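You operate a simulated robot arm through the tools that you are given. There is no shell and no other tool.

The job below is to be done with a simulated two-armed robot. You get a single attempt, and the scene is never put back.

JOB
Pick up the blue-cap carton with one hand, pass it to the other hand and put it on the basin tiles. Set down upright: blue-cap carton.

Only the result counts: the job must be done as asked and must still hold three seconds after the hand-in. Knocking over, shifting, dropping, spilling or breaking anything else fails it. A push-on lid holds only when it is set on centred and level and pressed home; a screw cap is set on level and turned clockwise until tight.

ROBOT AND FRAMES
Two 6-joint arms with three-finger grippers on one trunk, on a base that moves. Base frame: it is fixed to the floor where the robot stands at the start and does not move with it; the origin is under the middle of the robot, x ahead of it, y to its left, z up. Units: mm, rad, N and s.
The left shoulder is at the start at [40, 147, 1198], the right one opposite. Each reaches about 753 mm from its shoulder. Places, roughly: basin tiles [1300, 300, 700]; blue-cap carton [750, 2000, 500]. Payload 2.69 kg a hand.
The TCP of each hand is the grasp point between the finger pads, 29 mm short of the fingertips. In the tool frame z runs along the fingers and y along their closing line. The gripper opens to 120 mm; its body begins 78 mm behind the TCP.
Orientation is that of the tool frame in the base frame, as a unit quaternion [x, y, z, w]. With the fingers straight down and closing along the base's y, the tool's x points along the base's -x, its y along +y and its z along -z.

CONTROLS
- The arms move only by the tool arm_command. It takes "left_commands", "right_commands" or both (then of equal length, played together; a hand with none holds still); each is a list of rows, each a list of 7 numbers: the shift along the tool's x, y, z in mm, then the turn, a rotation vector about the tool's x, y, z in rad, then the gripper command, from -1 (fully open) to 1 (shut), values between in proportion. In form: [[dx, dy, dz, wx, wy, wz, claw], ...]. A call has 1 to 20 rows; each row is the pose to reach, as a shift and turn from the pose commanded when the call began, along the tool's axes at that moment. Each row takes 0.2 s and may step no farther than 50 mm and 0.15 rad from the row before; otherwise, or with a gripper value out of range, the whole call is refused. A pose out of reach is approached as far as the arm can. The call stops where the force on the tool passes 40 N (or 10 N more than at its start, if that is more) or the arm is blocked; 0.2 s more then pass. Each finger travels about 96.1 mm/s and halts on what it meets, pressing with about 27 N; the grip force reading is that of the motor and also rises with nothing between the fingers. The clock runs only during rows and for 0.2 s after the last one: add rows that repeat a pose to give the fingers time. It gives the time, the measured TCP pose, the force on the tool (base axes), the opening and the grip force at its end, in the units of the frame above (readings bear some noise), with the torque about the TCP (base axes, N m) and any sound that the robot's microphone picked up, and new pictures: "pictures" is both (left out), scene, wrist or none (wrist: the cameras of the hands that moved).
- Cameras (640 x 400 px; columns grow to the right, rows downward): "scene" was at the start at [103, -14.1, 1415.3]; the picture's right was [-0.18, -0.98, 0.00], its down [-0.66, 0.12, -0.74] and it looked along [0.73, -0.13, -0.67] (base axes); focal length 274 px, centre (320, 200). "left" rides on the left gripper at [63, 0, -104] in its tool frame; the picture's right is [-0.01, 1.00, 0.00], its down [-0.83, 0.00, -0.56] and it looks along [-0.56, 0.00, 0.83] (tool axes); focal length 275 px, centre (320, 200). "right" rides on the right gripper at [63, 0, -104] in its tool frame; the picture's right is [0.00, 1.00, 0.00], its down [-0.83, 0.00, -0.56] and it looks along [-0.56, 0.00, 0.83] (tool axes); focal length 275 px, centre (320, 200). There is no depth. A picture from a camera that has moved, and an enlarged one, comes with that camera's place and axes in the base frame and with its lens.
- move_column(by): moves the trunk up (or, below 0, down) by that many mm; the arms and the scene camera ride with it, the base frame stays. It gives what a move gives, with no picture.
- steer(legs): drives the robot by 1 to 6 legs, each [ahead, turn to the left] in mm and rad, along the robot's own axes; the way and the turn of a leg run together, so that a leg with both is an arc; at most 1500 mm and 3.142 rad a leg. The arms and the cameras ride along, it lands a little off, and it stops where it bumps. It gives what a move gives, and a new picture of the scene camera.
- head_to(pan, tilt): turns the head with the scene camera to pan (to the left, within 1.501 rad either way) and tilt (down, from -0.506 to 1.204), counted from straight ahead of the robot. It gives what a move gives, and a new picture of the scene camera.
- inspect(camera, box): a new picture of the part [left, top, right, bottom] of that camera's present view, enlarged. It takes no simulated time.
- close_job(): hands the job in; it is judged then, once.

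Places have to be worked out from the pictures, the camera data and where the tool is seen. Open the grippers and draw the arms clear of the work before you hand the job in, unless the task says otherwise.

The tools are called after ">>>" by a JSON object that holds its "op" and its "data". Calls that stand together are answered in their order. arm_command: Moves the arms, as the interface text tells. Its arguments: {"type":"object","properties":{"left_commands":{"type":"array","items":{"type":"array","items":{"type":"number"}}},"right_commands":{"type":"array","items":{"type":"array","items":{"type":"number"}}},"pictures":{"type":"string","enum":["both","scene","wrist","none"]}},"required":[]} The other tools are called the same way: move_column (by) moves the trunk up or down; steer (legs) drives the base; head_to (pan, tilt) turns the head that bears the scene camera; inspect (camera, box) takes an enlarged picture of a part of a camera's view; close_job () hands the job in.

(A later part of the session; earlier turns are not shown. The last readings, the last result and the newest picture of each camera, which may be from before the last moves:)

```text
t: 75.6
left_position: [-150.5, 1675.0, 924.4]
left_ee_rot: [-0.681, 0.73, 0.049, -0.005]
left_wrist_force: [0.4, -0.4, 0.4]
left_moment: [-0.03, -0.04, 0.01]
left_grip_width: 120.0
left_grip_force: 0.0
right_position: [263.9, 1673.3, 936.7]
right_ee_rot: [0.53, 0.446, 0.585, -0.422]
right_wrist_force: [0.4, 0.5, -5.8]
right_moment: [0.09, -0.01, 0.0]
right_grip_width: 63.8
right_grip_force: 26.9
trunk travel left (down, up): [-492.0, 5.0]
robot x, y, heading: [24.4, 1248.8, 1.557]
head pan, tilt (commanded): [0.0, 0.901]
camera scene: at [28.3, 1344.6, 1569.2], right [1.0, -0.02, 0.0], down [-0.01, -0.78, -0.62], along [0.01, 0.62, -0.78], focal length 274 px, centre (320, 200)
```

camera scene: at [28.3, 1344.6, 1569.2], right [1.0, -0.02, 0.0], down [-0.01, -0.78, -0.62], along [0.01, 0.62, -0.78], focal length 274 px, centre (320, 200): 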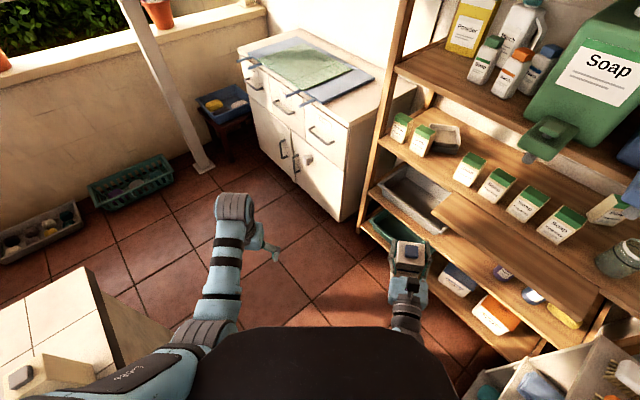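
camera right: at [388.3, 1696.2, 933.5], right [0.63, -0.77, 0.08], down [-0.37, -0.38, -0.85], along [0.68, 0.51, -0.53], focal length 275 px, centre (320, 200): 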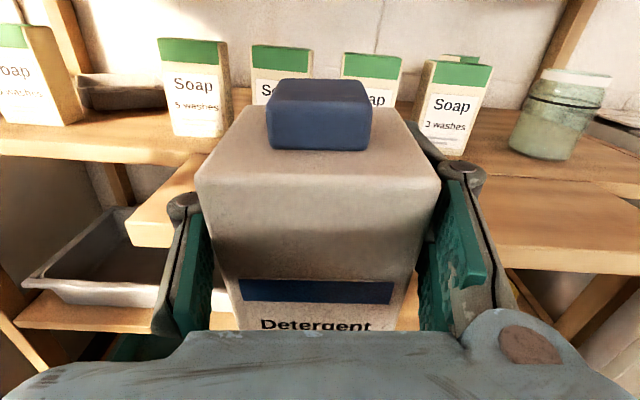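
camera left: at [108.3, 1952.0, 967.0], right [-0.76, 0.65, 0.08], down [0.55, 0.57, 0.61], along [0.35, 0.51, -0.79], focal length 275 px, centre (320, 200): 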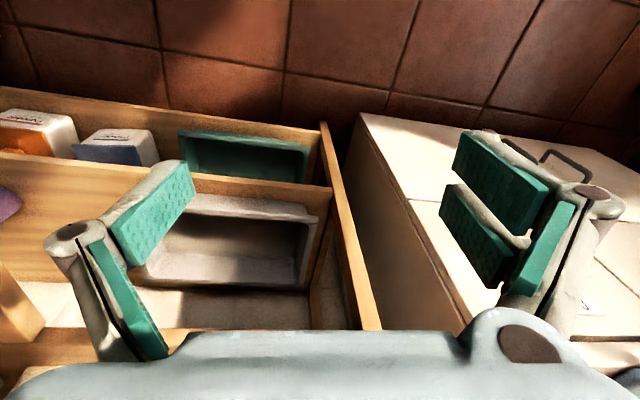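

The robot is now centred at about x 24, with heading 1.557 and the carton still firmly held. I reverse again in shorter legs.

>>> {"op": "steer", "data": {"legs": [[-150, 0]]}}

>>> {"op": "steer", "data": {"legs": [[-150, 0]]}}

```text
t: 77.0
left_position: [-151.5, 1529.6, 924.3]
left_ee_rot: [-0.68, 0.732, 0.047, -0.006]
left_wrist_force: [-0.1, -0.2, 0.2]
left_moment: [0.0, -0.04, 0.02]
left_grip_width: 120.0
left_grip_force: 0.0
right_position: [261.7, 1526.6, 935.4]
right_ee_rot: [0.53, 0.447, 0.585, -0.421]
right_wrist_force: [-0.3, 0.0, -5.6]
right_moment: [0.09, 0.01, 0.01]
right_grip_width: 64.0
right_grip_force: 27.2
trunk travel left (down, up): [-492.0, 5.0]
robot x, y, heading: [22.6, 1095.1, 1.556]
head pan, tilt (commanded): [0.0, 0.901]
camera scene: at [26.1, 1200.1, 1568.8], right [1.0, -0.02, 0.0], down [-0.01, -0.79, -0.62], along [0.01, 0.62, -0.79], focal length 274 px, centre (320, 200)
```

scene: 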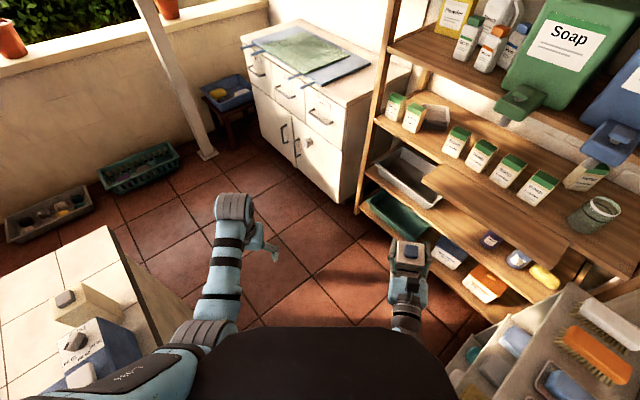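

```text
t: 78.4
left_position: [-154.7, 1380.5, 922.9]
left_ee_rot: [-0.681, 0.73, 0.048, -0.006]
left_wrist_force: [-0.2, 0.6, 0.0]
left_moment: [-0.02, 0.0, -0.02]
left_grip_width: 119.6
left_grip_force: 0.2
right_position: [258.4, 1378.1, 933.3]
right_ee_rot: [0.531, 0.446, 0.584, -0.421]
right_wrist_force: [0.3, -0.5, -6.5]
right_moment: [0.08, 0.01, -0.02]
right_grip_width: 64.0
right_grip_force: 26.7
trunk travel left (down, up): [-492.0, 5.0]
robot x, y, heading: [19.3, 949.6, 1.552]
head pan, tilt (commanded): [0.0, 0.901]
camera scene: at [23.4, 1050.8, 1568.8], right [1.0, -0.02, 0.0], down [-0.01, -0.79, -0.62], along [0.01, 0.62, -0.79], focal length 274 px, centre (320, 200)
```

scene: 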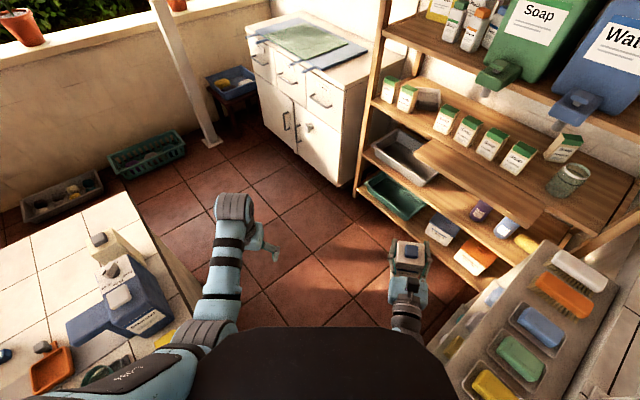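

The gap is passed without contact, and everything on both counters is undisturbed. I reverse another 500 mm into the open floor and then turn to face the basin.

>>> {"op": "steer", "data": {"legs": [[-250, 0], [-250, 0]]}}

>>> {"op": "head_to", "data": {"pan": -0.85, "tilt": 0.7}}

```text
t: 81.6
left_position: [-161.9, 877.5, 924.3]
left_ee_rot: [-0.68, 0.732, 0.048, -0.007]
left_wrist_force: [0.4, 0.0, -0.1]
left_moment: [-0.05, -0.01, -0.02]
left_grip_width: 120.0
left_grip_force: 0.0
right_position: [250.2, 872.9, 935.4]
right_ee_rot: [0.531, 0.447, 0.585, -0.421]
right_wrist_force: [-0.4, 0.2, -5.5]
right_moment: [0.09, 0.01, 0.05]
right_grip_width: 63.9
right_grip_force: 26.9
trunk travel left (down, up): [-492.0, 5.0]
robot x, y, heading: [13.5, 446.0, 1.549]
head pan, tilt (commanded): [0.0, 0.901]
camera scene: at [15.2, 547.6, 1568.8], right [1.0, -0.02, 0.0], down [-0.01, -0.79, -0.62], along [0.01, 0.62, -0.79], focal length 274 px, centre (320, 200)
```

scene: 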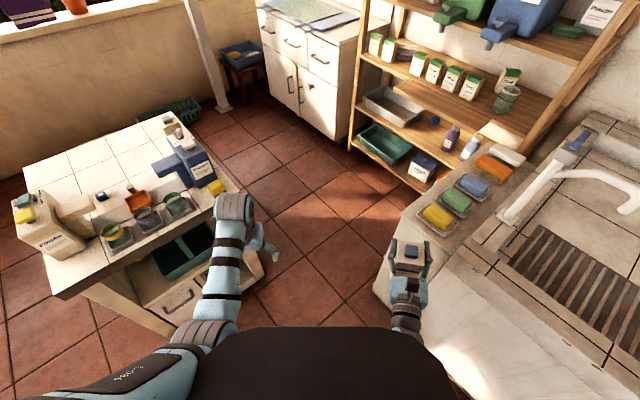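

```text
t: 82.8
left_position: [-162.0, 874.3, 925.8]
left_ee_rot: [-0.68, 0.732, 0.049, -0.005]
left_wrist_force: [-0.3, 0.4, -0.2]
left_moment: [0.01, 0.0, -0.01]
left_grip_width: 119.9
left_grip_force: 0.1
right_position: [250.3, 871.1, 936.4]
right_ee_rot: [0.53, 0.446, 0.585, -0.422]
right_wrist_force: [-0.2, 0.6, -6.3]
right_moment: [0.06, 0.0, -0.04]
right_grip_width: 64.1
right_grip_force: 27.3
trunk travel left (down, up): [-492.0, 5.0]
robot x, y, heading: [12.9, 447.0, 1.554]
head pan, tilt (commanded): [-0.85, 0.7]
camera scene: at [78.4, 522.6, 1585.3], right [0.65, -0.76, 0.0], down [-0.49, -0.42, -0.76], along [0.58, 0.49, -0.65], focal length 274 px, centre (320, 200)
```

scene: 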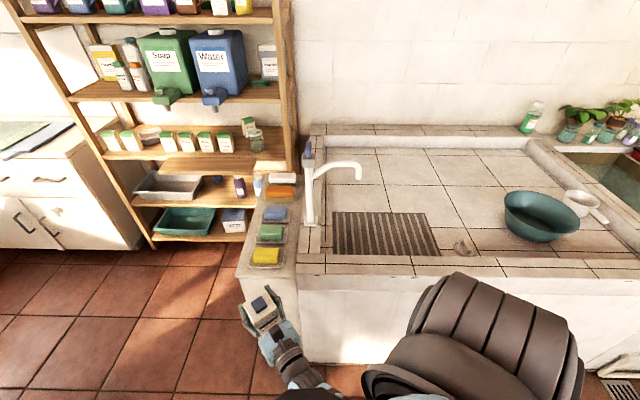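

The view of the basin is now head-on: washboard ribs on the left, a green tub and a cup on the right, and open tiles between and behind. I enlarge it to plan the placement.

>>> {"op": "inspect", "data": {"camera": "scene", "box": [290, 110, 640, 330]}}

>>> {"op": "inspect", "data": {"camera": "scene", "box": [420, 160, 640, 300]}}

```text
1.82 times, centred on (465, 220) of scene
camera zoom: at [78.4, 522.6, 1585.3], right [0.65, -0.76, 0.0], down [-0.49, -0.42, -0.76], along [0.58, 0.49, -0.65], focal length 497 px, centre (56, 164)
```

zoom: 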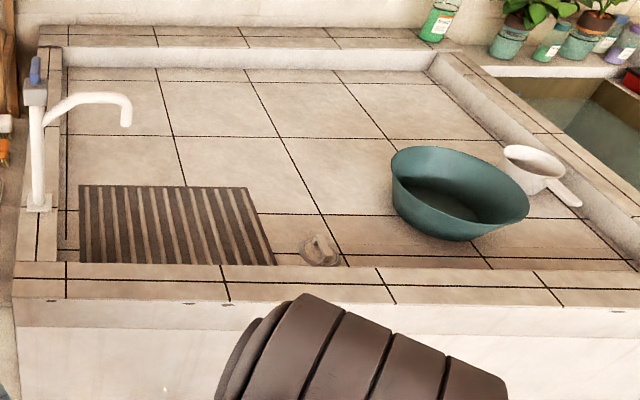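

```text
2.86 times, centred on (530, 230) of scene
camera zoom: at [78.4, 522.6, 1585.3], right [0.65, -0.76, 0.0], down [-0.49, -0.42, -0.76], along [0.58, 0.49, -0.65], focal length 782 px, centre (-280, 114)
```

zoom: 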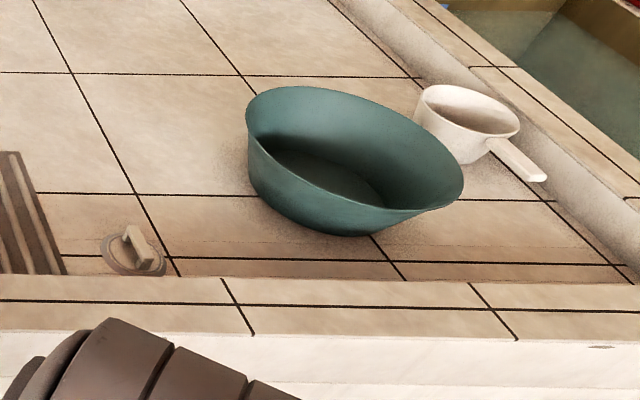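

The tub sits around [1260,370] on the tiles, with a cup at the right wall and a drain plug near the front. There is free tile to the right of the tub near the given spot, so I drive around to face the basin there, staying well back for now.

>>> {"op": "steer", "data": {"legs": [[0, -1.18], [0, -1.17], [520, 0], [520, 0]]}}

>>> {"op": "head_to", "data": {"pan": 0.3, "tilt": 0.7}}

```text
t: 94.4
left_position: [1160.9, -491.3, 926.0]
left_ee_rot: [0.417, 0.908, 0.023, 0.044]
left_wrist_force: [0.3, 0.0, 0.2]
left_moment: [-0.02, -0.01, 0.0]
left_grip_width: 120.1
left_grip_force: 0.1
right_position: [867.2, -778.9, 937.7]
right_ee_rot: [0.614, -0.319, 0.614, 0.381]
right_wrist_force: [-0.1, 0.3, -6.7]
right_moment: [-0.04, -0.05, -0.04]
right_grip_width: 64.2
right_grip_force: 27.5
trunk travel left (down, up): [-492.0, 5.0]
robot x, y, heading: [736.5, -311.6, -0.805]
head pan, tilt (commanded): [-0.85, 0.7]
camera scene: at [741.9, -407.5, 1585.5], right [-1.0, 0.09, 0.0], down [0.06, 0.64, -0.77], along [-0.06, -0.76, -0.64], focal length 274 px, centre (320, 200)
```

scene: 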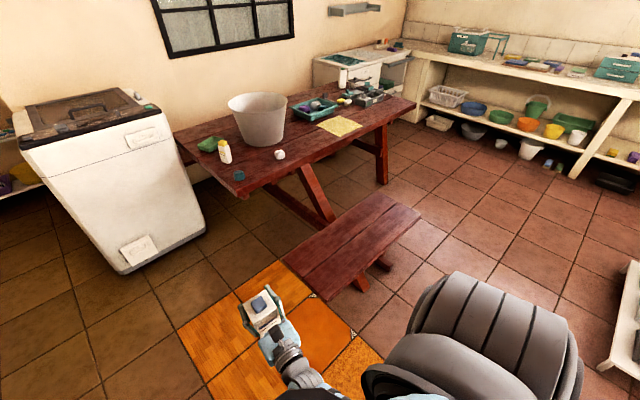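

```text
t: 95.8
left_position: [1162.6, -491.9, 925.6]
left_ee_rot: [0.416, 0.908, 0.024, 0.043]
left_wrist_force: [-0.1, 0.2, 0.0]
left_moment: [-0.02, -0.02, -0.02]
left_grip_width: 119.8
left_grip_force: 0.1
right_position: [867.0, -779.6, 935.8]
right_ee_rot: [0.614, -0.319, 0.613, 0.381]
right_wrist_force: [0.5, -0.8, -6.3]
right_moment: [-0.03, -0.04, -0.03]
right_grip_width: 64.0
right_grip_force: 27.2
trunk travel left (down, up): [-492.0, 5.0]
robot x, y, heading: [734.2, -311.9, -0.808]
head pan, tilt (commanded): [0.3, 0.7]
camera scene: at [825.1, -365.9, 1585.3], right [-0.49, -0.87, 0.0], down [-0.56, 0.31, -0.76], along [0.67, -0.37, -0.64], focal length 274 px, centre (320, 200)
```

scene: 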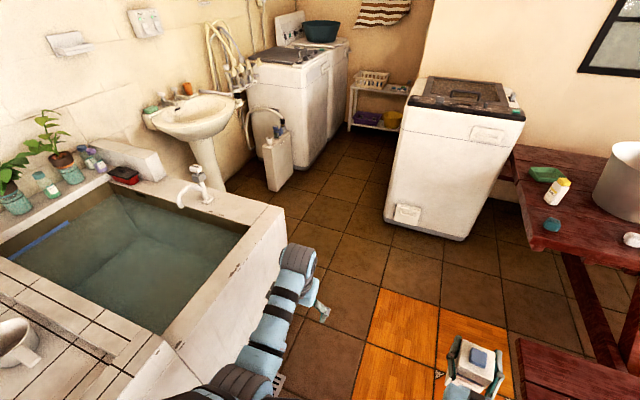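

The robot is at [735,-312] on the orange mat, with enough room to swing. I turn left to face the basin squarely.

>>> {"op": "steer", "data": {"legs": [[0, 0.74], [0, 0.741]]}}

>>> {"op": "head_to", "data": {"pan": 0.0, "tilt": 0.75}}

```text
t: 100.1
left_position: [954.9, 98.3, 926.1]
left_ee_rot: [-0.304, 0.951, 0.046, 0.017]
left_wrist_force: [-0.4, 0.6, -0.5]
left_moment: [-0.01, 0.0, -0.01]
left_grip_width: 119.9
left_grip_force: 0.0
right_position: [1215.8, -221.0, 936.6]
right_ee_rot: [0.67, 0.178, 0.709, -0.133]
right_wrist_force: [-0.2, -0.4, -6.3]
right_moment: [0.05, -0.05, 0.01]
right_grip_width: 63.9
right_grip_force: 27.5
trunk travel left (down, up): [-492.0, 5.0]
robot x, y, heading: [735.8, -311.7, 0.674]
head pan, tilt (commanded): [0.3, 0.7]
camera scene: at [801.6, -226.5, 1585.3], right [0.83, -0.56, 0.0], down [-0.36, -0.53, -0.76], along [0.43, 0.63, -0.64], focal length 274 px, centre (320, 200)
```

scene: 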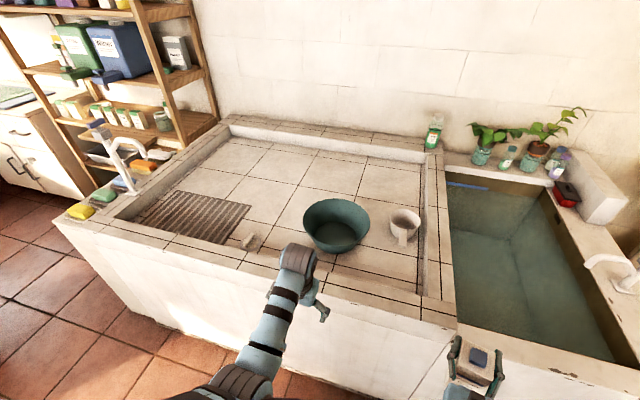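

```text
t: 100.9
left_position: [954.4, 99.4, 925.5]
left_ee_rot: [-0.304, 0.951, 0.046, 0.017]
left_wrist_force: [-0.7, 0.0, 0.8]
left_moment: [-0.03, 0.01, 0.0]
left_grip_width: 120.0
left_grip_force: 0.1
right_position: [1215.9, -221.2, 936.6]
right_ee_rot: [0.669, 0.179, 0.709, -0.132]
right_wrist_force: [-0.7, -0.6, -6.6]
right_moment: [0.05, -0.01, -0.01]
right_grip_width: 64.2
right_grip_force: 26.7
trunk travel left (down, up): [-492.0, 5.0]
robot x, y, heading: [736.2, -308.9, 0.672]
head pan, tilt (commanded): [0.0, 0.75]
camera scene: at [818.3, -244.5, 1581.1], right [0.62, -0.78, 0.0], down [-0.53, -0.43, -0.73], along [0.57, 0.46, -0.68], focal length 274 px, centre (320, 200)
```

scene: 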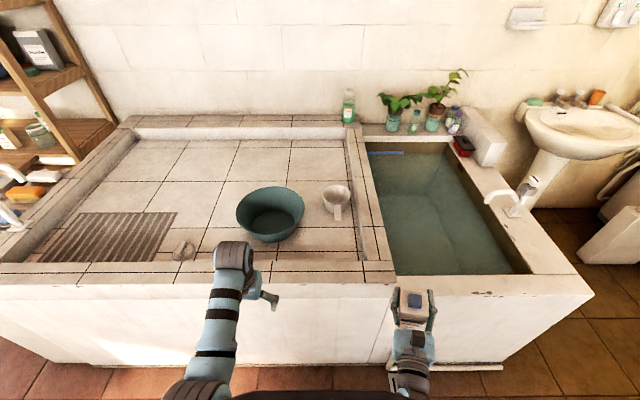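

Now I face the basin squarely from [736,-310]. I measure the tile floor at z≈743, the front ledge at z≈780 spanning u 950–1029, the tub centred at (u 1224, v -513), and free tile around (u 1100, v -720). I level the carton and yaw the right hand inward about its wrist, in small steps.

>>> {"op": "arm_command", "data": {"right_commands": [[4, -14, -1, 0.079, -0.002, 0.011, 0.5], [8, -29, -4, 0.158, -0.004, 0.022, 0.5], [12, -44, -8, 0.236, -0.006, 0.033, 0.5], [15, -59, -13, 0.315, -0.007, 0.044, 0.5], [19, -74, -18, 0.394, -0.009, 0.055, 0.5], [23, -89, -24, 0.473, -0.011, 0.065, 0.5], [27, -103, -31, 0.552, -0.013, 0.076, 0.5], [31, -117, -38, 0.63, -0.015, 0.087, 0.5], [31, -117, -38, 0.63, -0.015, 0.087, 0.5]], "pictures": "both"}}

```text
t: 102.4
left_position: [955.8, 98.9, 924.9]
left_ee_rot: [-0.305, 0.951, 0.046, 0.015]
left_wrist_force: [-0.9, -1.3, -1.4]
left_moment: [-0.02, 0.01, -0.02]
left_grip_width: 120.1
left_grip_force: 0.2
right_position: [1160.4, -127.0, 901.3]
right_ee_rot: [0.637, 0.3, 0.671, -0.233]
right_wrist_force: [0.1, 0.2, -5.6]
right_moment: [0.06, 0.0, -0.01]
right_grip_width: 63.9
right_grip_force: 25.7
right hand out of reach, approached as far as the arm can: row 3, 4, 5, 6, 7
trunk travel left (down, up): [-492.0, 5.0]
robot x, y, heading: [739.9, -310.9, 0.67]
head pan, tilt (commanded): [0.0, 0.75]
stopped in row 7 (right hand): the force on the tool passed its limit at 72 N (the readings are from after the stop); the commanded pose is now the measured one
camera scene: at [819.5, -242.7, 1580.9], right [0.62, -0.78, 0.0], down [-0.53, -0.43, -0.73], along [0.57, 0.45, -0.68], focal length 274 px, centre (320, 200)
camera right: at [1078.7, -194.3, 963.1], right [0.69, -0.71, 0.11], down [-0.33, -0.45, -0.83], along [0.64, 0.54, -0.55], focal length 275 px, centre (320, 200)
```

scene: 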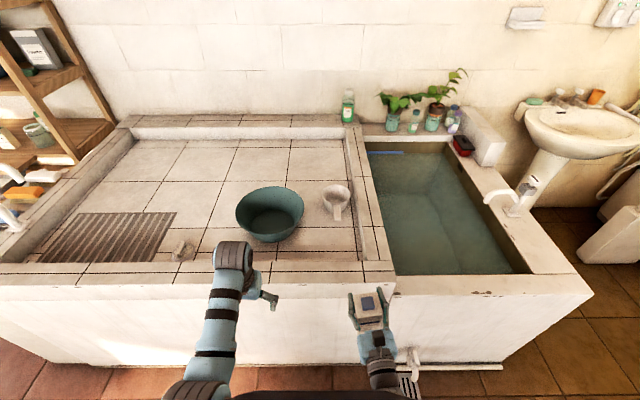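
right: 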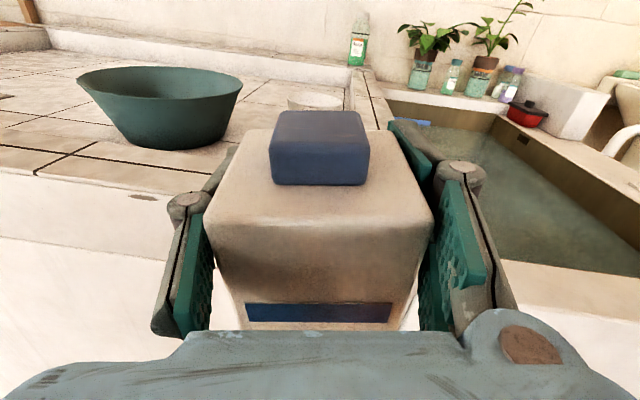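

The arm again jumped near its inward limit, and the carton has slipped and tilted a little: it is now held about 15 mm below its top. I will avoid that region from here on. I try a very small, slow raise to check the arm responds properly from here.

>>> {"op": "arm_command", "data": {"right_commands": [[3, 0, 0, 0, 0, 0, 0.6], [6, 0, 0, 0, 0, 0, 0.6], [10, 0, 0, 0, 0, 0, 0.6]], "pictures": "both"}}

```text
t: 103.2
left_position: [956.3, 98.1, 926.0]
left_ee_rot: [-0.304, 0.951, 0.046, 0.016]
left_wrist_force: [-0.6, 0.5, -0.2]
left_moment: [0.01, 0.0, 0.04]
left_grip_width: 120.2
left_grip_force: 0.2
right_position: [1163.7, -123.8, 915.7]
right_ee_rot: [0.632, 0.297, 0.677, -0.231]
right_wrist_force: [0.6, -0.3, -5.1]
right_moment: [0.08, 0.01, 0.01]
right_grip_width: 64.2
right_grip_force: 27.4
trunk travel left (down, up): [-492.0, 5.0]
robot x, y, heading: [735.9, -309.4, 0.675]
head pan, tilt (commanded): [0.0, 0.75]
camera scene: at [818.5, -244.1, 1581.0], right [0.62, -0.78, 0.0], down [-0.53, -0.43, -0.73], along [0.57, 0.46, -0.68], focal length 274 px, centre (320, 200)
camera right: at [1081.5, -191.2, 976.4], right [0.69, -0.72, 0.11], down [-0.32, -0.44, -0.84], along [0.65, 0.54, -0.53], focal length 275 px, centre (320, 200)
```

scene: 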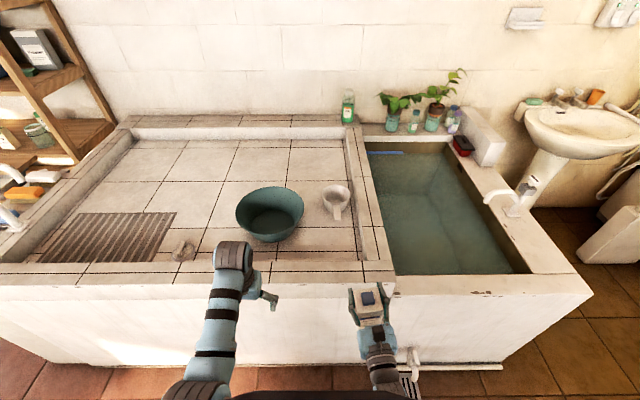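
right: 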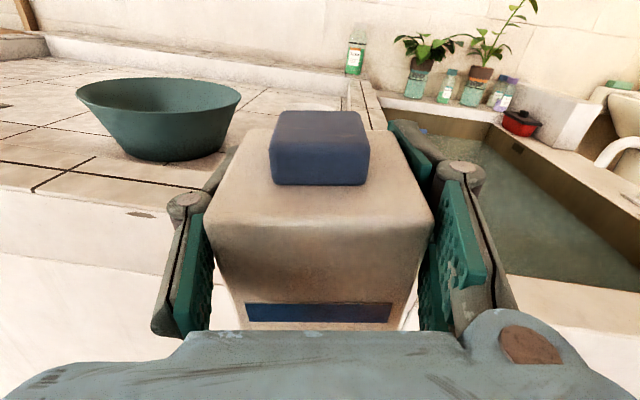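

The small raise worked as commanded. I continue gently, raising 28 mm more while tilting the carton back toward upright.

>>> {"op": "arm_command", "data": {"right_commands": [[5, 0, 0, 0, -0.02, 0.015, 0.6], [10, 0, 0, 0, -0.045, 0.03, 0.6], [15, 0, 0, 0, -0.07, 0.05, 0.6], [20, 0, 0, 0, -0.095, 0.07, 0.6], [25, 0, 0, 0, -0.12, 0.085, 0.6], [28, 0, 0, 0, -0.14, 0.1, 0.6]], "pictures": "both"}}

```text
t: 104.8
left_position: [955.9, 97.1, 924.5]
left_ee_rot: [-0.305, 0.951, 0.046, 0.016]
left_wrist_force: [0.3, -1.0, 0.7]
left_moment: [0.01, 0.04, -0.02]
left_grip_width: 119.9
left_grip_force: 0.0
right_position: [1203.5, -113.9, 946.3]
right_ee_rot: [0.664, 0.298, 0.654, -0.206]
right_wrist_force: [0.0, -0.1, -5.8]
right_moment: [0.06, -0.05, 0.01]
right_grip_width: 64.1
right_grip_force: 26.5
right hand out of reach, approached as far as the arm can: row 1, 2, 3, 4, 5, 6
trunk travel left (down, up): [-492.0, 5.0]
robot x, y, heading: [736.4, -309.9, 0.669]
head pan, tilt (commanded): [0.0, 0.75]
stopped in row 6 (right hand): the arm was blocked; the commanded pose is now the measured one
camera scene: at [818.4, -244.5, 1581.1], right [0.62, -0.78, 0.0], down [-0.53, -0.42, -0.73], along [0.57, 0.46, -0.68], focal length 274 px, centre (320, 200)
camera right: at [1121.5, -173.3, 1015.0], right [0.67, -0.74, 0.12], down [-0.38, -0.47, -0.79], along [0.64, 0.48, -0.6], focal length 275 px, centre (320, 200)
```

scene: 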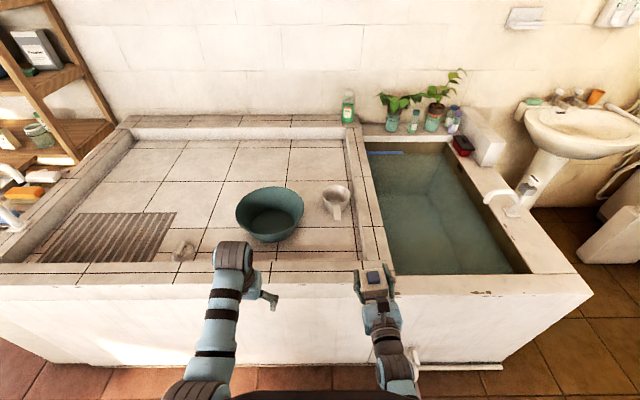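
right: 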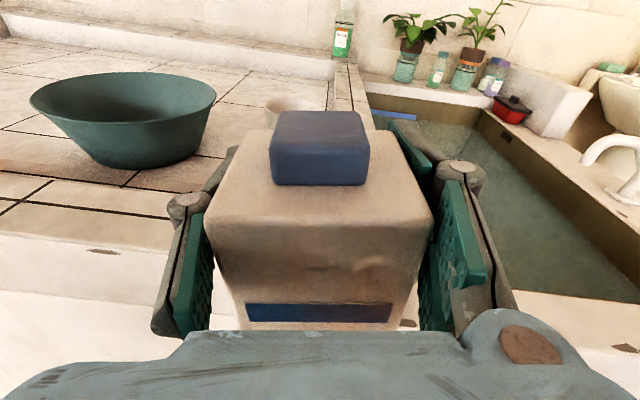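

The carton's base is now at about z 798, just above the ledge top at about z 780. The tiled divider between basin and tank is about 120 mm wide, a safe place to set the carton down and regrip it properly. I turn slightly right and creep forward, with the head looking down to watch.

>>> {"op": "move_column", "data": {"by": 5}}

>>> {"op": "steer", "data": {"legs": [[0, -0.1], [60, 0]]}}

>>> {"op": "head_to", "data": {"pan": -0.2, "tilt": 0.95}}

```text
t: 105.3
left_position: [955.3, 97.5, 928.4]
left_ee_rot: [-0.305, 0.951, 0.047, 0.015]
left_wrist_force: [0.5, 0.1, -0.3]
left_moment: [0.04, 0.02, 0.0]
left_grip_width: 119.8
left_grip_force: 0.1
right_position: [1202.5, -113.6, 950.7]
right_ee_rot: [0.663, 0.297, 0.655, -0.208]
right_wrist_force: [-0.6, 0.5, -6.0]
right_moment: [0.1, 0.0, 0.01]
right_grip_width: 64.3
right_grip_force: 27.1
trunk travel left (down, up): [-497.0, 0.0]
robot x, y, heading: [736.9, -312.7, 0.669]
head pan, tilt (commanded): [0.0, 0.75]
```

```text
t: 106.8
left_position: [1037.8, 101.3, 934.4]
left_ee_rot: [-0.256, 0.965, 0.048, 0.023]
left_wrist_force: [-0.6, -0.4, 0.5]
left_moment: [0.01, -0.04, -0.01]
left_grip_width: 120.0
left_grip_force: 0.0
right_position: [1261.6, -133.9, 956.1]
right_ee_rot: [0.674, 0.261, 0.669, -0.173]
right_wrist_force: [-1.4, -1.4, -5.8]
right_moment: [0.05, -0.04, 0.0]
right_grip_width: 64.0
right_grip_force: 27.5
trunk travel left (down, up): [-497.0, 0.0]
robot x, y, heading: [788.1, -277.8, 0.573]
head pan, tilt (commanded): [0.0, 0.75]
camera scene: at [860.9, -229.1, 1586.8], right [0.54, -0.84, 0.0], down [-0.57, -0.37, -0.74], along [0.62, 0.4, -0.67], focal length 274 px, centre (320, 200)
```

scene: 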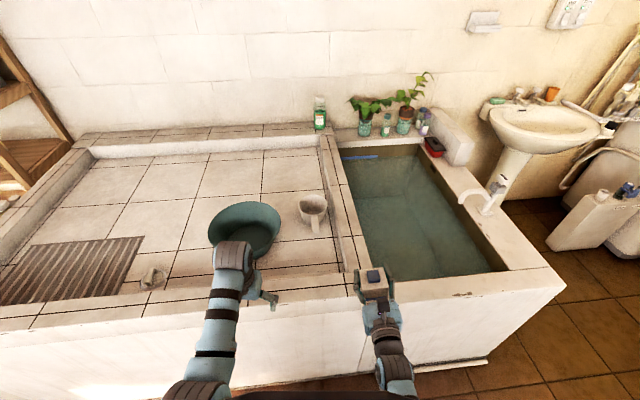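

```text
t: 107.5
left_position: [1044.1, 103.7, 930.6]
left_ee_rot: [-0.256, 0.965, 0.046, 0.02]
left_wrist_force: [0.1, 0.0, 0.2]
left_moment: [0.01, -0.03, -0.01]
left_grip_width: 119.9
left_grip_force: 0.1
right_position: [1268.5, -129.8, 952.3]
right_ee_rot: [0.676, 0.263, 0.666, -0.174]
right_wrist_force: [0.0, 0.3, -6.4]
right_moment: [0.06, -0.07, 0.01]
right_grip_width: 64.1
right_grip_force: 26.9
trunk travel left (down, up): [-497.0, 0.0]
robot x, y, heading: [785.0, -277.7, 0.576]
head pan, tilt (commanded): [-0.201, 0.949]
camera scene: at [868.7, -241.5, 1570.5], right [0.36, -0.93, 0.0], down [-0.76, -0.29, -0.58], along [0.54, 0.21, -0.81], focal length 274 px, centre (320, 200)
```

scene: 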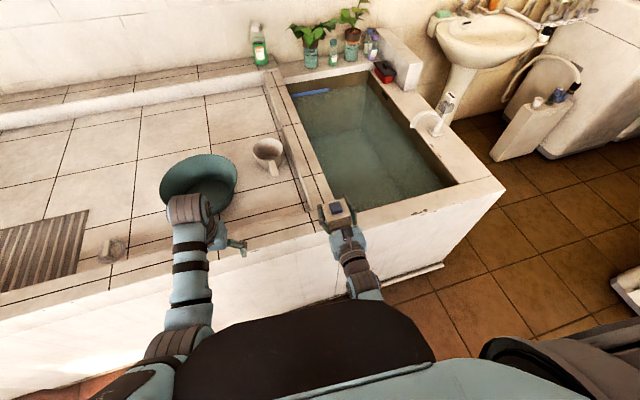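

The left hand is well above tub height, and the carton is just short of the divider. I drive forward another 100 mm so the carton is over the tiled divider corner.

>>> {"op": "steer", "data": {"legs": [[100, 0]]}}

>>> {"op": "inspect", "data": {"camera": "scene", "box": [230, 140, 450, 300]}}

>>> {"op": "inspect", "data": {"camera": "right", "box": [0, 0, 640, 400]}}

```text
t: 108.7
left_position: [1125.4, 157.9, 931.7]
left_ee_rot: [-0.257, 0.965, 0.047, 0.021]
left_wrist_force: [0.2, -0.8, -0.4]
left_moment: [0.04, -0.07, 0.01]
left_grip_width: 119.7
left_grip_force: 0.2
right_position: [1350.4, -76.4, 954.2]
right_ee_rot: [0.675, 0.263, 0.667, -0.174]
right_wrist_force: [-0.9, -0.8, -5.0]
right_moment: [0.07, -0.05, 0.0]
right_grip_width: 64.4
right_grip_force: 26.9
trunk travel left (down, up): [-497.0, 0.0]
robot x, y, heading: [869.0, -222.9, 0.57]
head pan, tilt (commanded): [-0.201, 0.949]
camera scene: at [950.8, -189.3, 1570.7], right [0.36, -0.93, 0.0], down [-0.76, -0.29, -0.59], along [0.55, 0.21, -0.81], focal length 274 px, centre (320, 200)
```

scene: 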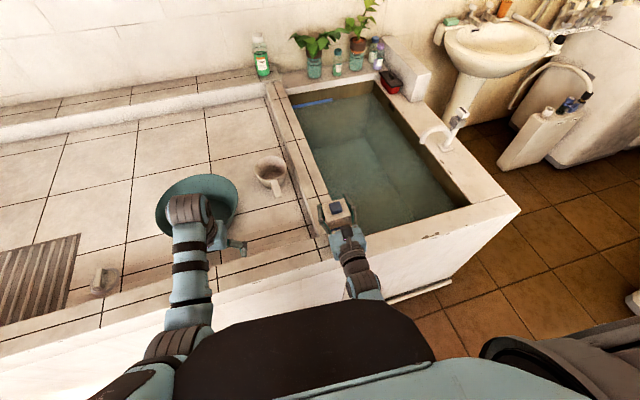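

```text
2.50 times, centred on (340, 220) of scene
camera zoom: at [950.8, -189.3, 1570.7], right [0.36, -0.93, 0.0], down [-0.76, -0.29, -0.59], along [0.55, 0.21, -0.81], focal length 684 px, centre (270, 150)
```

zoom: 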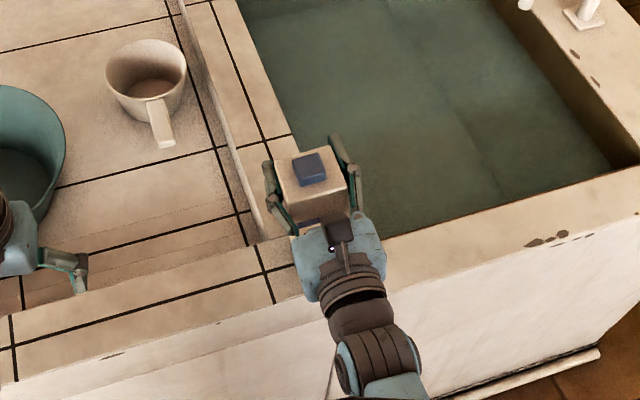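

```text
1.00 times, centred on (320, 200) of right (not enlarged: the box is as wide or as high as the picture)
camera zoom: at [1263.8, -128.9, 1022.3], right [0.59, -0.8, 0.12], down [-0.42, -0.43, -0.8], along [0.69, 0.42, -0.59], focal length 275 px, centre (320, 200)
```

zoom: 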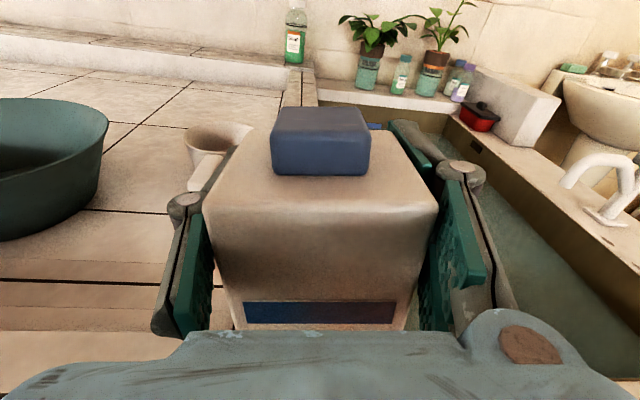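

The carton is centred over the divider (u≈994, v≈-904; divider v -865 to -948). I lower it with the trunk in small steps, watching the vertical force.

>>> {"op": "move_column", "data": {"by": -15}}

>>> {"op": "move_column", "data": {"by": -5}}

```text
t: 109.3
left_position: [1127.2, 158.8, 918.9]
left_ee_rot: [-0.257, 0.965, 0.047, 0.021]
left_wrist_force: [-0.5, 0.1, -0.4]
left_moment: [0.01, 0.01, 0.0]
left_grip_width: 120.3
left_grip_force: 0.1
right_position: [1351.8, -76.2, 941.0]
right_ee_rot: [0.674, 0.262, 0.669, -0.175]
right_wrist_force: [-1.1, -6.3, 26.9]
right_moment: [-0.02, 0.08, 0.0]
right_grip_width: 64.3
right_grip_force: 27.1
trunk travel left (down, up): [-482.0, 15.0]
robot x, y, heading: [872.1, -220.9, 0.574]
head pan, tilt (commanded): [-0.201, 0.949]
```

```text
t: 109.9
left_position: [1126.8, 158.6, 912.4]
left_ee_rot: [-0.256, 0.965, 0.047, 0.021]
left_wrist_force: [-0.1, 0.1, -0.1]
left_moment: [-0.01, -0.02, -0.01]
left_grip_width: 120.0
left_grip_force: 0.0
right_position: [1353.9, -76.5, 935.7]
right_ee_rot: [0.674, 0.261, 0.669, -0.175]
right_wrist_force: [3.0, -6.6, 30.1]
right_moment: [-0.07, -0.38, -0.08]
right_grip_width: 64.2
right_grip_force: 27.5
trunk travel left (down, up): [-477.0, 20.0]
robot x, y, heading: [870.0, -221.8, 0.574]
head pan, tilt (commanded): [-0.201, 0.949]
```

The carton has touched down: the tool now reads about 30 N upward. Before lowering further I move the left hand up, back and outward, so it will clear the ledge and tub.

>>> {"op": "arm_command", "data": {"left_commands": [[8, 30, -3, 0, 0, 0, -1], [18, 62, -8, 0, 0, 0, -1], [30, 95, -14, 0, 0, 0, -1], [44, 125, -22, 0, 0, 0, -1], [58, 155, -30, 0, 0, 0, -1], [72, 180, -38, 0, 0, 0, -1], [72, 180, -38, 0, 0, 0, -1]], "pictures": "scene"}}

>>> {"op": "inspect", "data": {"camera": "right", "box": [0, 0, 640, 400]}}

```text
t: 111.5
left_position: [973.9, 275.7, 961.0]
left_ee_rot: [-0.257, 0.965, 0.047, 0.021]
left_wrist_force: [0.2, 0.2, 0.6]
left_moment: [0.03, -0.03, -0.03]
left_grip_width: 120.0
left_grip_force: 0.0
right_position: [1352.1, -75.2, 935.7]
right_ee_rot: [0.674, 0.263, 0.668, -0.175]
right_wrist_force: [3.8, -5.5, 27.3]
right_moment: [0.0, -0.44, -0.04]
right_grip_width: 63.8
right_grip_force: 27.5
trunk travel left (down, up): [-477.0, 20.0]
robot x, y, heading: [873.0, -223.7, 0.575]
head pan, tilt (commanded): [-0.201, 0.949]
camera scene: at [952.6, -188.4, 1551.6], right [0.36, -0.93, 0.0], down [-0.76, -0.29, -0.58], along [0.54, 0.21, -0.81], focal length 274 px, centre (320, 200)
```

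scene: 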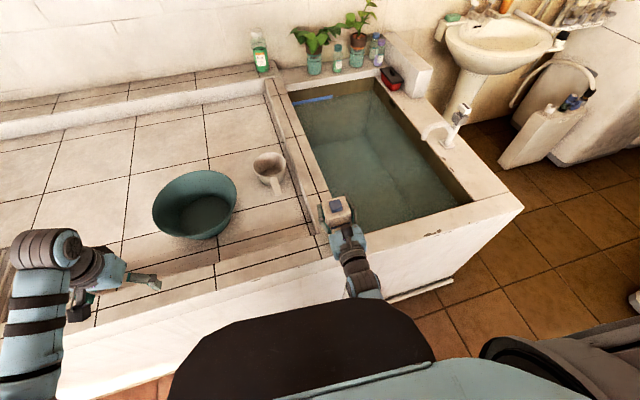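

```text
1.00 times, centred on (320, 200) of right (not enlarged: the box is as wide or as high as the picture)
camera zoom: at [1265.3, -128.2, 1003.8], right [0.59, -0.8, 0.12], down [-0.42, -0.43, -0.8], along [0.69, 0.42, -0.59], focal length 275 px, centre (320, 200)
```

zoom: 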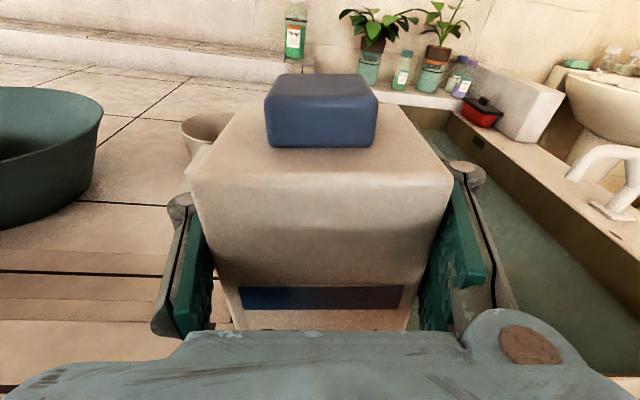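

Lowering the hand is sliding the carton up in the grip, which is exactly the correction I want, with a steady 30 N. I keep lowering the trunk in steps to regain a low grip.

>>> {"op": "move_column", "data": {"by": -12}}

>>> {"op": "inspect", "data": {"camera": "right", "box": [0, 0, 640, 400]}}

>>> {"op": "inspect", "data": {"camera": "scene", "box": [230, 140, 450, 300]}}

```text
t: 112.1
left_position: [975.2, 275.7, 947.9]
left_ee_rot: [-0.257, 0.965, 0.047, 0.021]
left_wrist_force: [-0.3, 0.2, 0.0]
left_moment: [-0.04, 0.04, 0.01]
left_grip_width: 120.2
left_grip_force: 0.1
right_position: [1353.1, -75.3, 923.1]
right_ee_rot: [0.675, 0.261, 0.668, -0.175]
right_wrist_force: [2.6, -10.1, 27.5]
right_moment: [-0.34, -0.18, -0.01]
right_grip_width: 64.0
right_grip_force: 26.7
trunk travel left (down, up): [-465.0, 32.0]
robot x, y, heading: [871.3, -224.4, 0.572]
head pan, tilt (commanded): [-0.201, 0.949]
```

```text
1.00 times, centred on (320, 200) of right (not enlarged: the box is as wide or as high as the picture)
camera zoom: at [1265.4, -128.5, 991.6], right [0.59, -0.8, 0.12], down [-0.42, -0.43, -0.8], along [0.69, 0.42, -0.59], focal length 275 px, centre (320, 200)
```

zoom: 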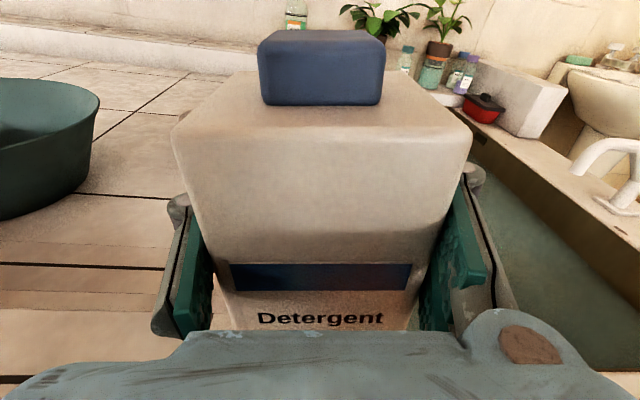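

```text
2.50 times, centred on (340, 220) of scene
camera zoom: at [952.7, -188.8, 1539.5], right [0.36, -0.93, 0.0], down [-0.76, -0.29, -0.58], along [0.54, 0.21, -0.81], focal length 684 px, centre (270, 150)
```

zoom: 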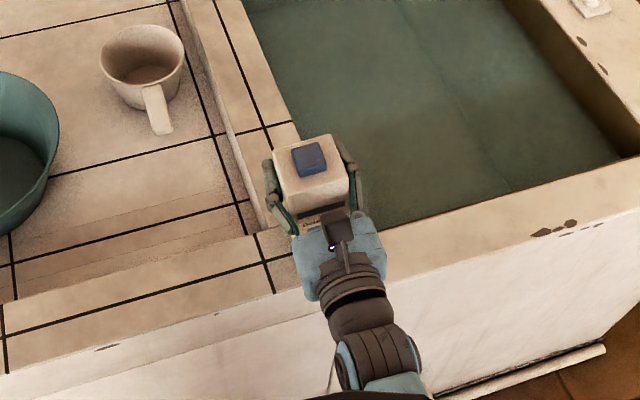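

It is sliding smoothly, and the text on the carton is coming back into view. I continue with two more steps.

>>> {"op": "move_column", "data": {"by": -15}}

>>> {"op": "move_column", "data": {"by": -15}}

>>> {"op": "inspect", "data": {"camera": "right", "box": [0, 0, 640, 400]}}

>>> {"op": "inspect", "data": {"camera": "scene", "box": [230, 140, 450, 300]}}

```text
t: 112.7
left_position: [975.6, 274.4, 932.2]
left_ee_rot: [-0.258, 0.965, 0.046, 0.021]
left_wrist_force: [0.1, 0.4, -0.1]
left_moment: [0.01, 0.02, 0.0]
left_grip_width: 120.2
left_grip_force: 0.0
right_position: [1352.7, -77.0, 908.6]
right_ee_rot: [0.674, 0.263, 0.668, -0.176]
right_wrist_force: [3.6, -8.3, 27.7]
right_moment: [0.03, -0.27, -0.03]
right_grip_width: 64.1
right_grip_force: 26.7
trunk travel left (down, up): [-450.0, 47.0]
robot x, y, heading: [871.3, -219.3, 0.573]
head pan, tilt (commanded): [-0.201, 0.949]
```

```text
t: 113.3
left_position: [975.3, 275.2, 918.0]
left_ee_rot: [-0.257, 0.965, 0.048, 0.022]
left_wrist_force: [-0.3, -0.2, 0.7]
left_moment: [-0.01, -0.03, 0.01]
left_grip_width: 120.0
left_grip_force: 0.1
right_position: [1352.3, -75.1, 892.7]
right_ee_rot: [0.674, 0.263, 0.667, -0.176]
right_wrist_force: [0.8, -7.7, 27.6]
right_moment: [0.19, 0.05, 0.01]
right_grip_width: 64.2
right_grip_force: 27.4
trunk travel left (down, up): [-435.0, 62.0]
robot x, y, heading: [873.5, -222.9, 0.568]
head pan, tilt (commanded): [-0.201, 0.949]
```

```text
1.00 times, centred on (320, 200) of right (not enlarged: the box is as wide or as high as the picture)
camera zoom: at [1265.3, -128.4, 961.6], right [0.59, -0.8, 0.12], down [-0.42, -0.43, -0.8], along [0.69, 0.42, -0.59], focal length 275 px, centre (320, 200)
```

zoom: 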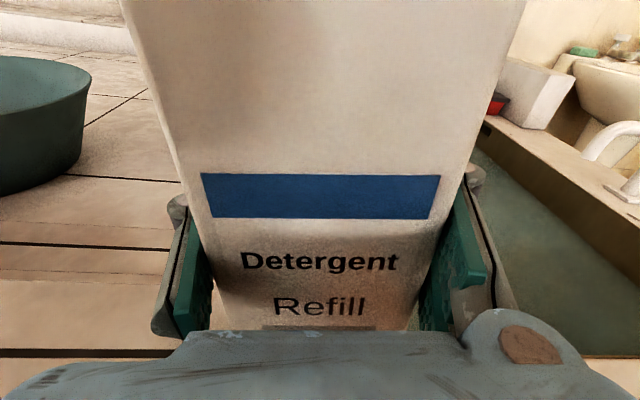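

```text
2.50 times, centred on (340, 220) of scene
camera zoom: at [952.5, -188.7, 1509.4], right [0.36, -0.93, 0.0], down [-0.76, -0.29, -0.58], along [0.54, 0.21, -0.81], focal length 684 px, centre (270, 150)
```

zoom: 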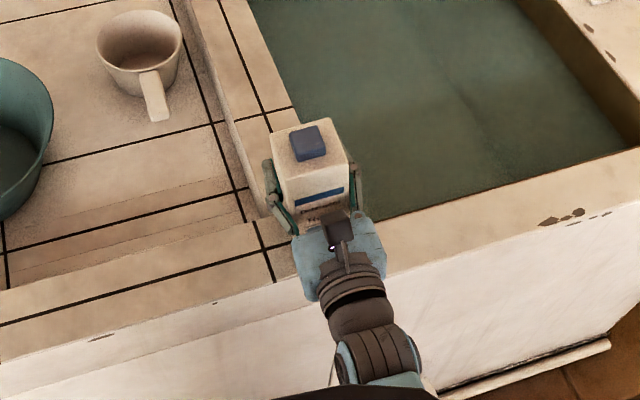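

The grip is now roughly 94 mm above the carton's base. I lower two more steps to reach about 60 mm.

>>> {"op": "move_column", "data": {"by": -17}}

>>> {"op": "move_column", "data": {"by": -17}}

>>> {"op": "inspect", "data": {"camera": "right", "box": [0, 0, 640, 400]}}

>>> {"op": "inspect", "data": {"camera": "scene", "box": [230, 140, 450, 300]}}

```text
t: 114.0
left_position: [974.7, 276.0, 900.5]
left_ee_rot: [-0.257, 0.965, 0.047, 0.022]
left_wrist_force: [0.9, -0.2, -0.1]
left_moment: [0.01, -0.02, 0.04]
left_grip_width: 119.9
left_grip_force: 0.1
right_position: [1353.4, -76.2, 875.4]
right_ee_rot: [0.674, 0.263, 0.668, -0.175]
right_wrist_force: [-0.5, -8.0, 26.8]
right_moment: [0.36, 0.19, 0.05]
right_grip_width: 64.3
right_grip_force: 26.8
trunk travel left (down, up): [-418.0, 79.0]
robot x, y, heading: [871.1, -224.3, 0.567]
head pan, tilt (commanded): [-0.201, 0.949]
```

```text
t: 114.4
left_position: [974.4, 276.4, 887.7]
left_ee_rot: [-0.257, 0.965, 0.047, 0.02]
left_wrist_force: [0.2, 0.5, 0.3]
left_moment: [0.0, 0.02, -0.01]
left_grip_width: 120.2
left_grip_force: 0.0
right_position: [1354.8, -74.8, 868.2]
right_ee_rot: [0.67, 0.26, 0.672, -0.176]
right_wrist_force: [-8.4, -5.7, 17.9]
right_moment: [0.32, 0.6, 0.29]
right_grip_width: 64.4
right_grip_force: 27.0
trunk travel left (down, up): [-407.0, 91.0]
robot x, y, heading: [868.5, -222.1, 0.572]
head pan, tilt (commanded): [-0.201, 0.949]
stopped: the force on the tool passed its limit at 55 N (the readings are from after the stop); the commanded pose is now the measured one
```

```text
1.00 times, centred on (320, 200) of right (not enlarged: the box is as wide or as high as the picture)
camera zoom: at [1266.0, -127.0, 935.4], right [0.58, -0.8, 0.12], down [-0.42, -0.42, -0.81], along [0.7, 0.42, -0.58], focal length 275 px, centre (320, 200)
```

zoom: 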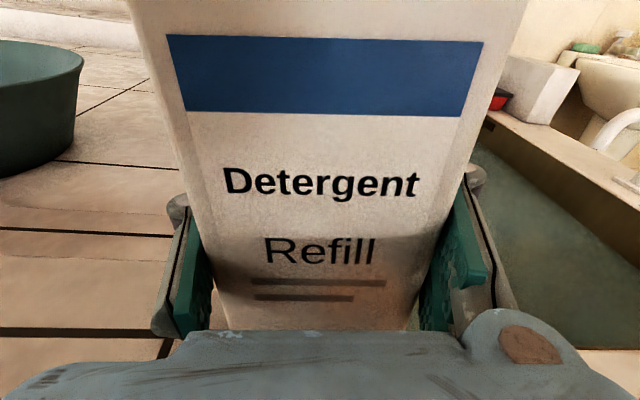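

```text
2.50 times, centred on (340, 220) of scene
camera zoom: at [952.5, -186.3, 1480.1], right [0.36, -0.93, 0.0], down [-0.76, -0.3, -0.58], along [0.54, 0.21, -0.81], focal length 684 px, centre (270, 150)
```

zoom: 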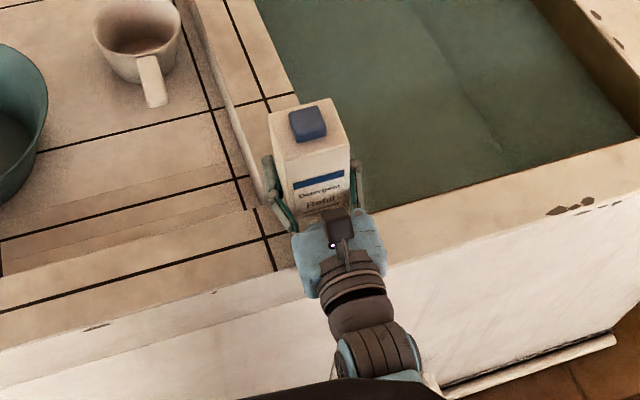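

The grip is now about 62 mm above the carton's base and the carton stands upright on the divider; the last stop was the hand nearing the ledge. I lift with the trunk 45 mm and check that the carton comes along.

>>> {"op": "move_column", "data": {"by": 10}}

>>> {"op": "move_column", "data": {"by": 40}}

>>> {"op": "inspect", "data": {"camera": "scene", "box": [230, 120, 450, 280]}}

>>> {"op": "inspect", "data": {"camera": "right", "box": [0, 0, 640, 400]}}

```text
t: 115.0
left_position: [977.9, 277.0, 897.4]
left_ee_rot: [-0.257, 0.965, 0.045, 0.019]
left_wrist_force: [0.4, 0.7, -0.5]
left_moment: [0.03, -0.01, 0.01]
left_grip_width: 119.9
left_grip_force: 0.1
right_position: [1355.9, -73.1, 875.1]
right_ee_rot: [0.674, 0.262, 0.668, -0.175]
right_wrist_force: [0.1, 0.0, -5.9]
right_moment: [0.06, -0.09, -0.03]
right_grip_width: 64.1
right_grip_force: 27.0
trunk travel left (down, up): [-417.0, 81.0]
robot x, y, heading: [869.7, -222.2, 0.569]
head pan, tilt (commanded): [-0.201, 0.949]
```

```text
t: 115.8
left_position: [977.9, 278.1, 939.2]
left_ee_rot: [-0.258, 0.965, 0.045, 0.018]
left_wrist_force: [-0.7, 0.5, -0.2]
left_moment: [0.02, 0.0, -0.01]
left_grip_width: 120.2
left_grip_force: 0.0
right_position: [1356.8, -73.0, 916.2]
right_ee_rot: [0.674, 0.262, 0.668, -0.175]
right_wrist_force: [-0.1, -0.1, -6.4]
right_moment: [0.02, -0.1, -0.01]
right_grip_width: 64.0
right_grip_force: 27.1
trunk travel left (down, up): [-457.0, 41.0]
robot x, y, heading: [870.8, -224.7, 0.57]
head pan, tilt (commanded): [-0.201, 0.949]
```

```text
2.50 times, centred on (340, 200) of scene
camera zoom: at [957.2, -184.7, 1531.5], right [0.36, -0.93, 0.0], down [-0.76, -0.3, -0.58], along [0.54, 0.21, -0.81], focal length 684 px, centre (270, 200)
```

zoom: 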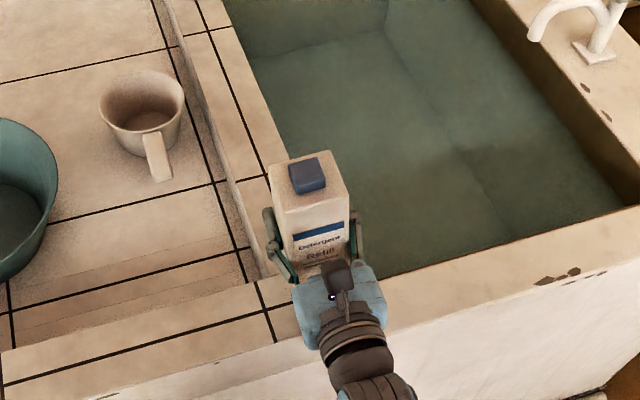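

```text
1.00 times, centred on (320, 200) of right (not enlarged: the box is as wide or as high as the picture)
camera zoom: at [1268.4, -126.0, 984.1], right [0.59, -0.8, 0.12], down [-0.42, -0.43, -0.8], along [0.69, 0.42, -0.59], focal length 275 px, centre (320, 200)
```

zoom: 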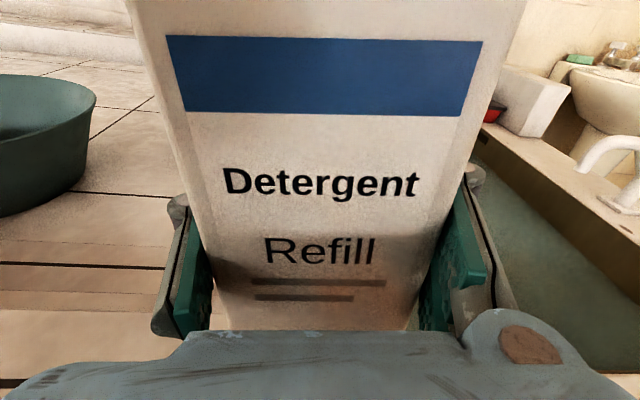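

The carton is held firmly again about 62 mm up, upright and free of the ledge. I back away 250 mm from the basin to have room for the hand-over.

>>> {"op": "steer", "data": {"legs": [[-250, 0]]}}

>>> {"op": "head_to", "data": {"pan": -0.1, "tilt": 0.95}}

```text
t: 117.7
left_position: [768.8, 143.0, 937.1]
left_ee_rot: [-0.255, 0.966, 0.046, 0.017]
left_wrist_force: [0.8, 0.2, -0.1]
left_moment: [0.0, 0.06, 0.01]
left_grip_width: 119.6
left_grip_force: 0.0
right_position: [1147.9, -208.5, 913.9]
right_ee_rot: [0.675, 0.261, 0.668, -0.174]
right_wrist_force: [0.8, -0.7, -5.5]
right_moment: [0.06, -0.06, 0.01]
right_grip_width: 63.8
right_grip_force: 26.8
trunk travel left (down, up): [-457.0, 41.0]
robot x, y, heading: [659.7, -361.6, 0.566]
head pan, tilt (commanded): [-0.201, 0.949]
camera scene: at [749.9, -318.4, 1530.9], right [0.36, -0.93, 0.0], down [-0.76, -0.3, -0.58], along [0.54, 0.21, -0.81], focal length 274 px, centre (320, 200)
```

scene: 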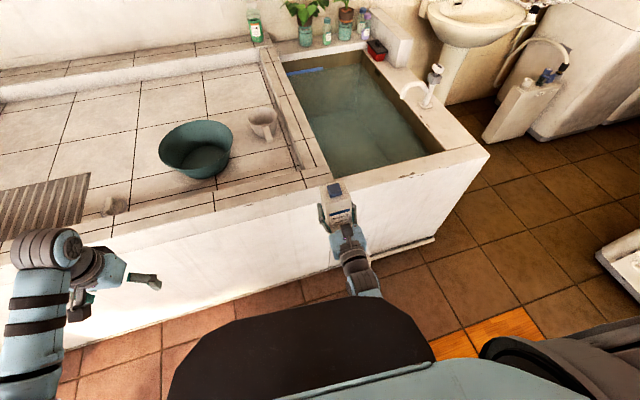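

```text
t: 118.3
left_position: [768.5, 141.4, 936.7]
left_ee_rot: [-0.255, 0.966, 0.046, 0.018]
left_wrist_force: [0.5, 0.7, 0.0]
left_moment: [0.01, -0.01, 0.01]
left_grip_width: 120.1
left_grip_force: 0.1
right_position: [1146.3, -209.5, 915.3]
right_ee_rot: [0.674, 0.261, 0.669, -0.174]
right_wrist_force: [0.4, -0.1, -5.7]
right_moment: [0.03, -0.12, -0.04]
right_grip_width: 63.9
right_grip_force: 26.8
trunk travel left (down, up): [-457.0, 41.0]
robot x, y, heading: [662.2, -363.6, 0.57]
head pan, tilt (commanded): [-0.099, 0.949]
camera scene: at [744.4, -313.3, 1531.1], right [0.45, -0.89, 0.0], down [-0.73, -0.37, -0.58], along [0.52, 0.26, -0.81], focal length 274 px, centre (320, 200)
```

scene: 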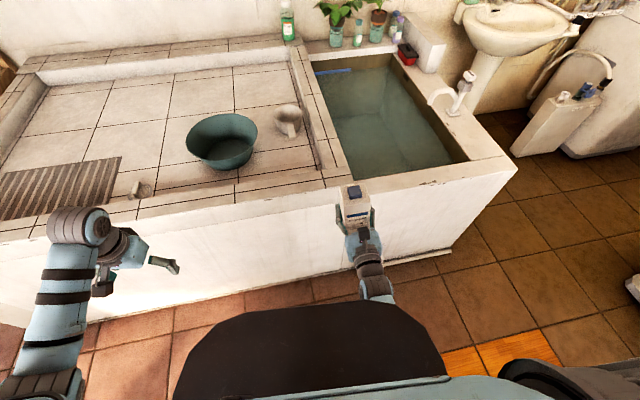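

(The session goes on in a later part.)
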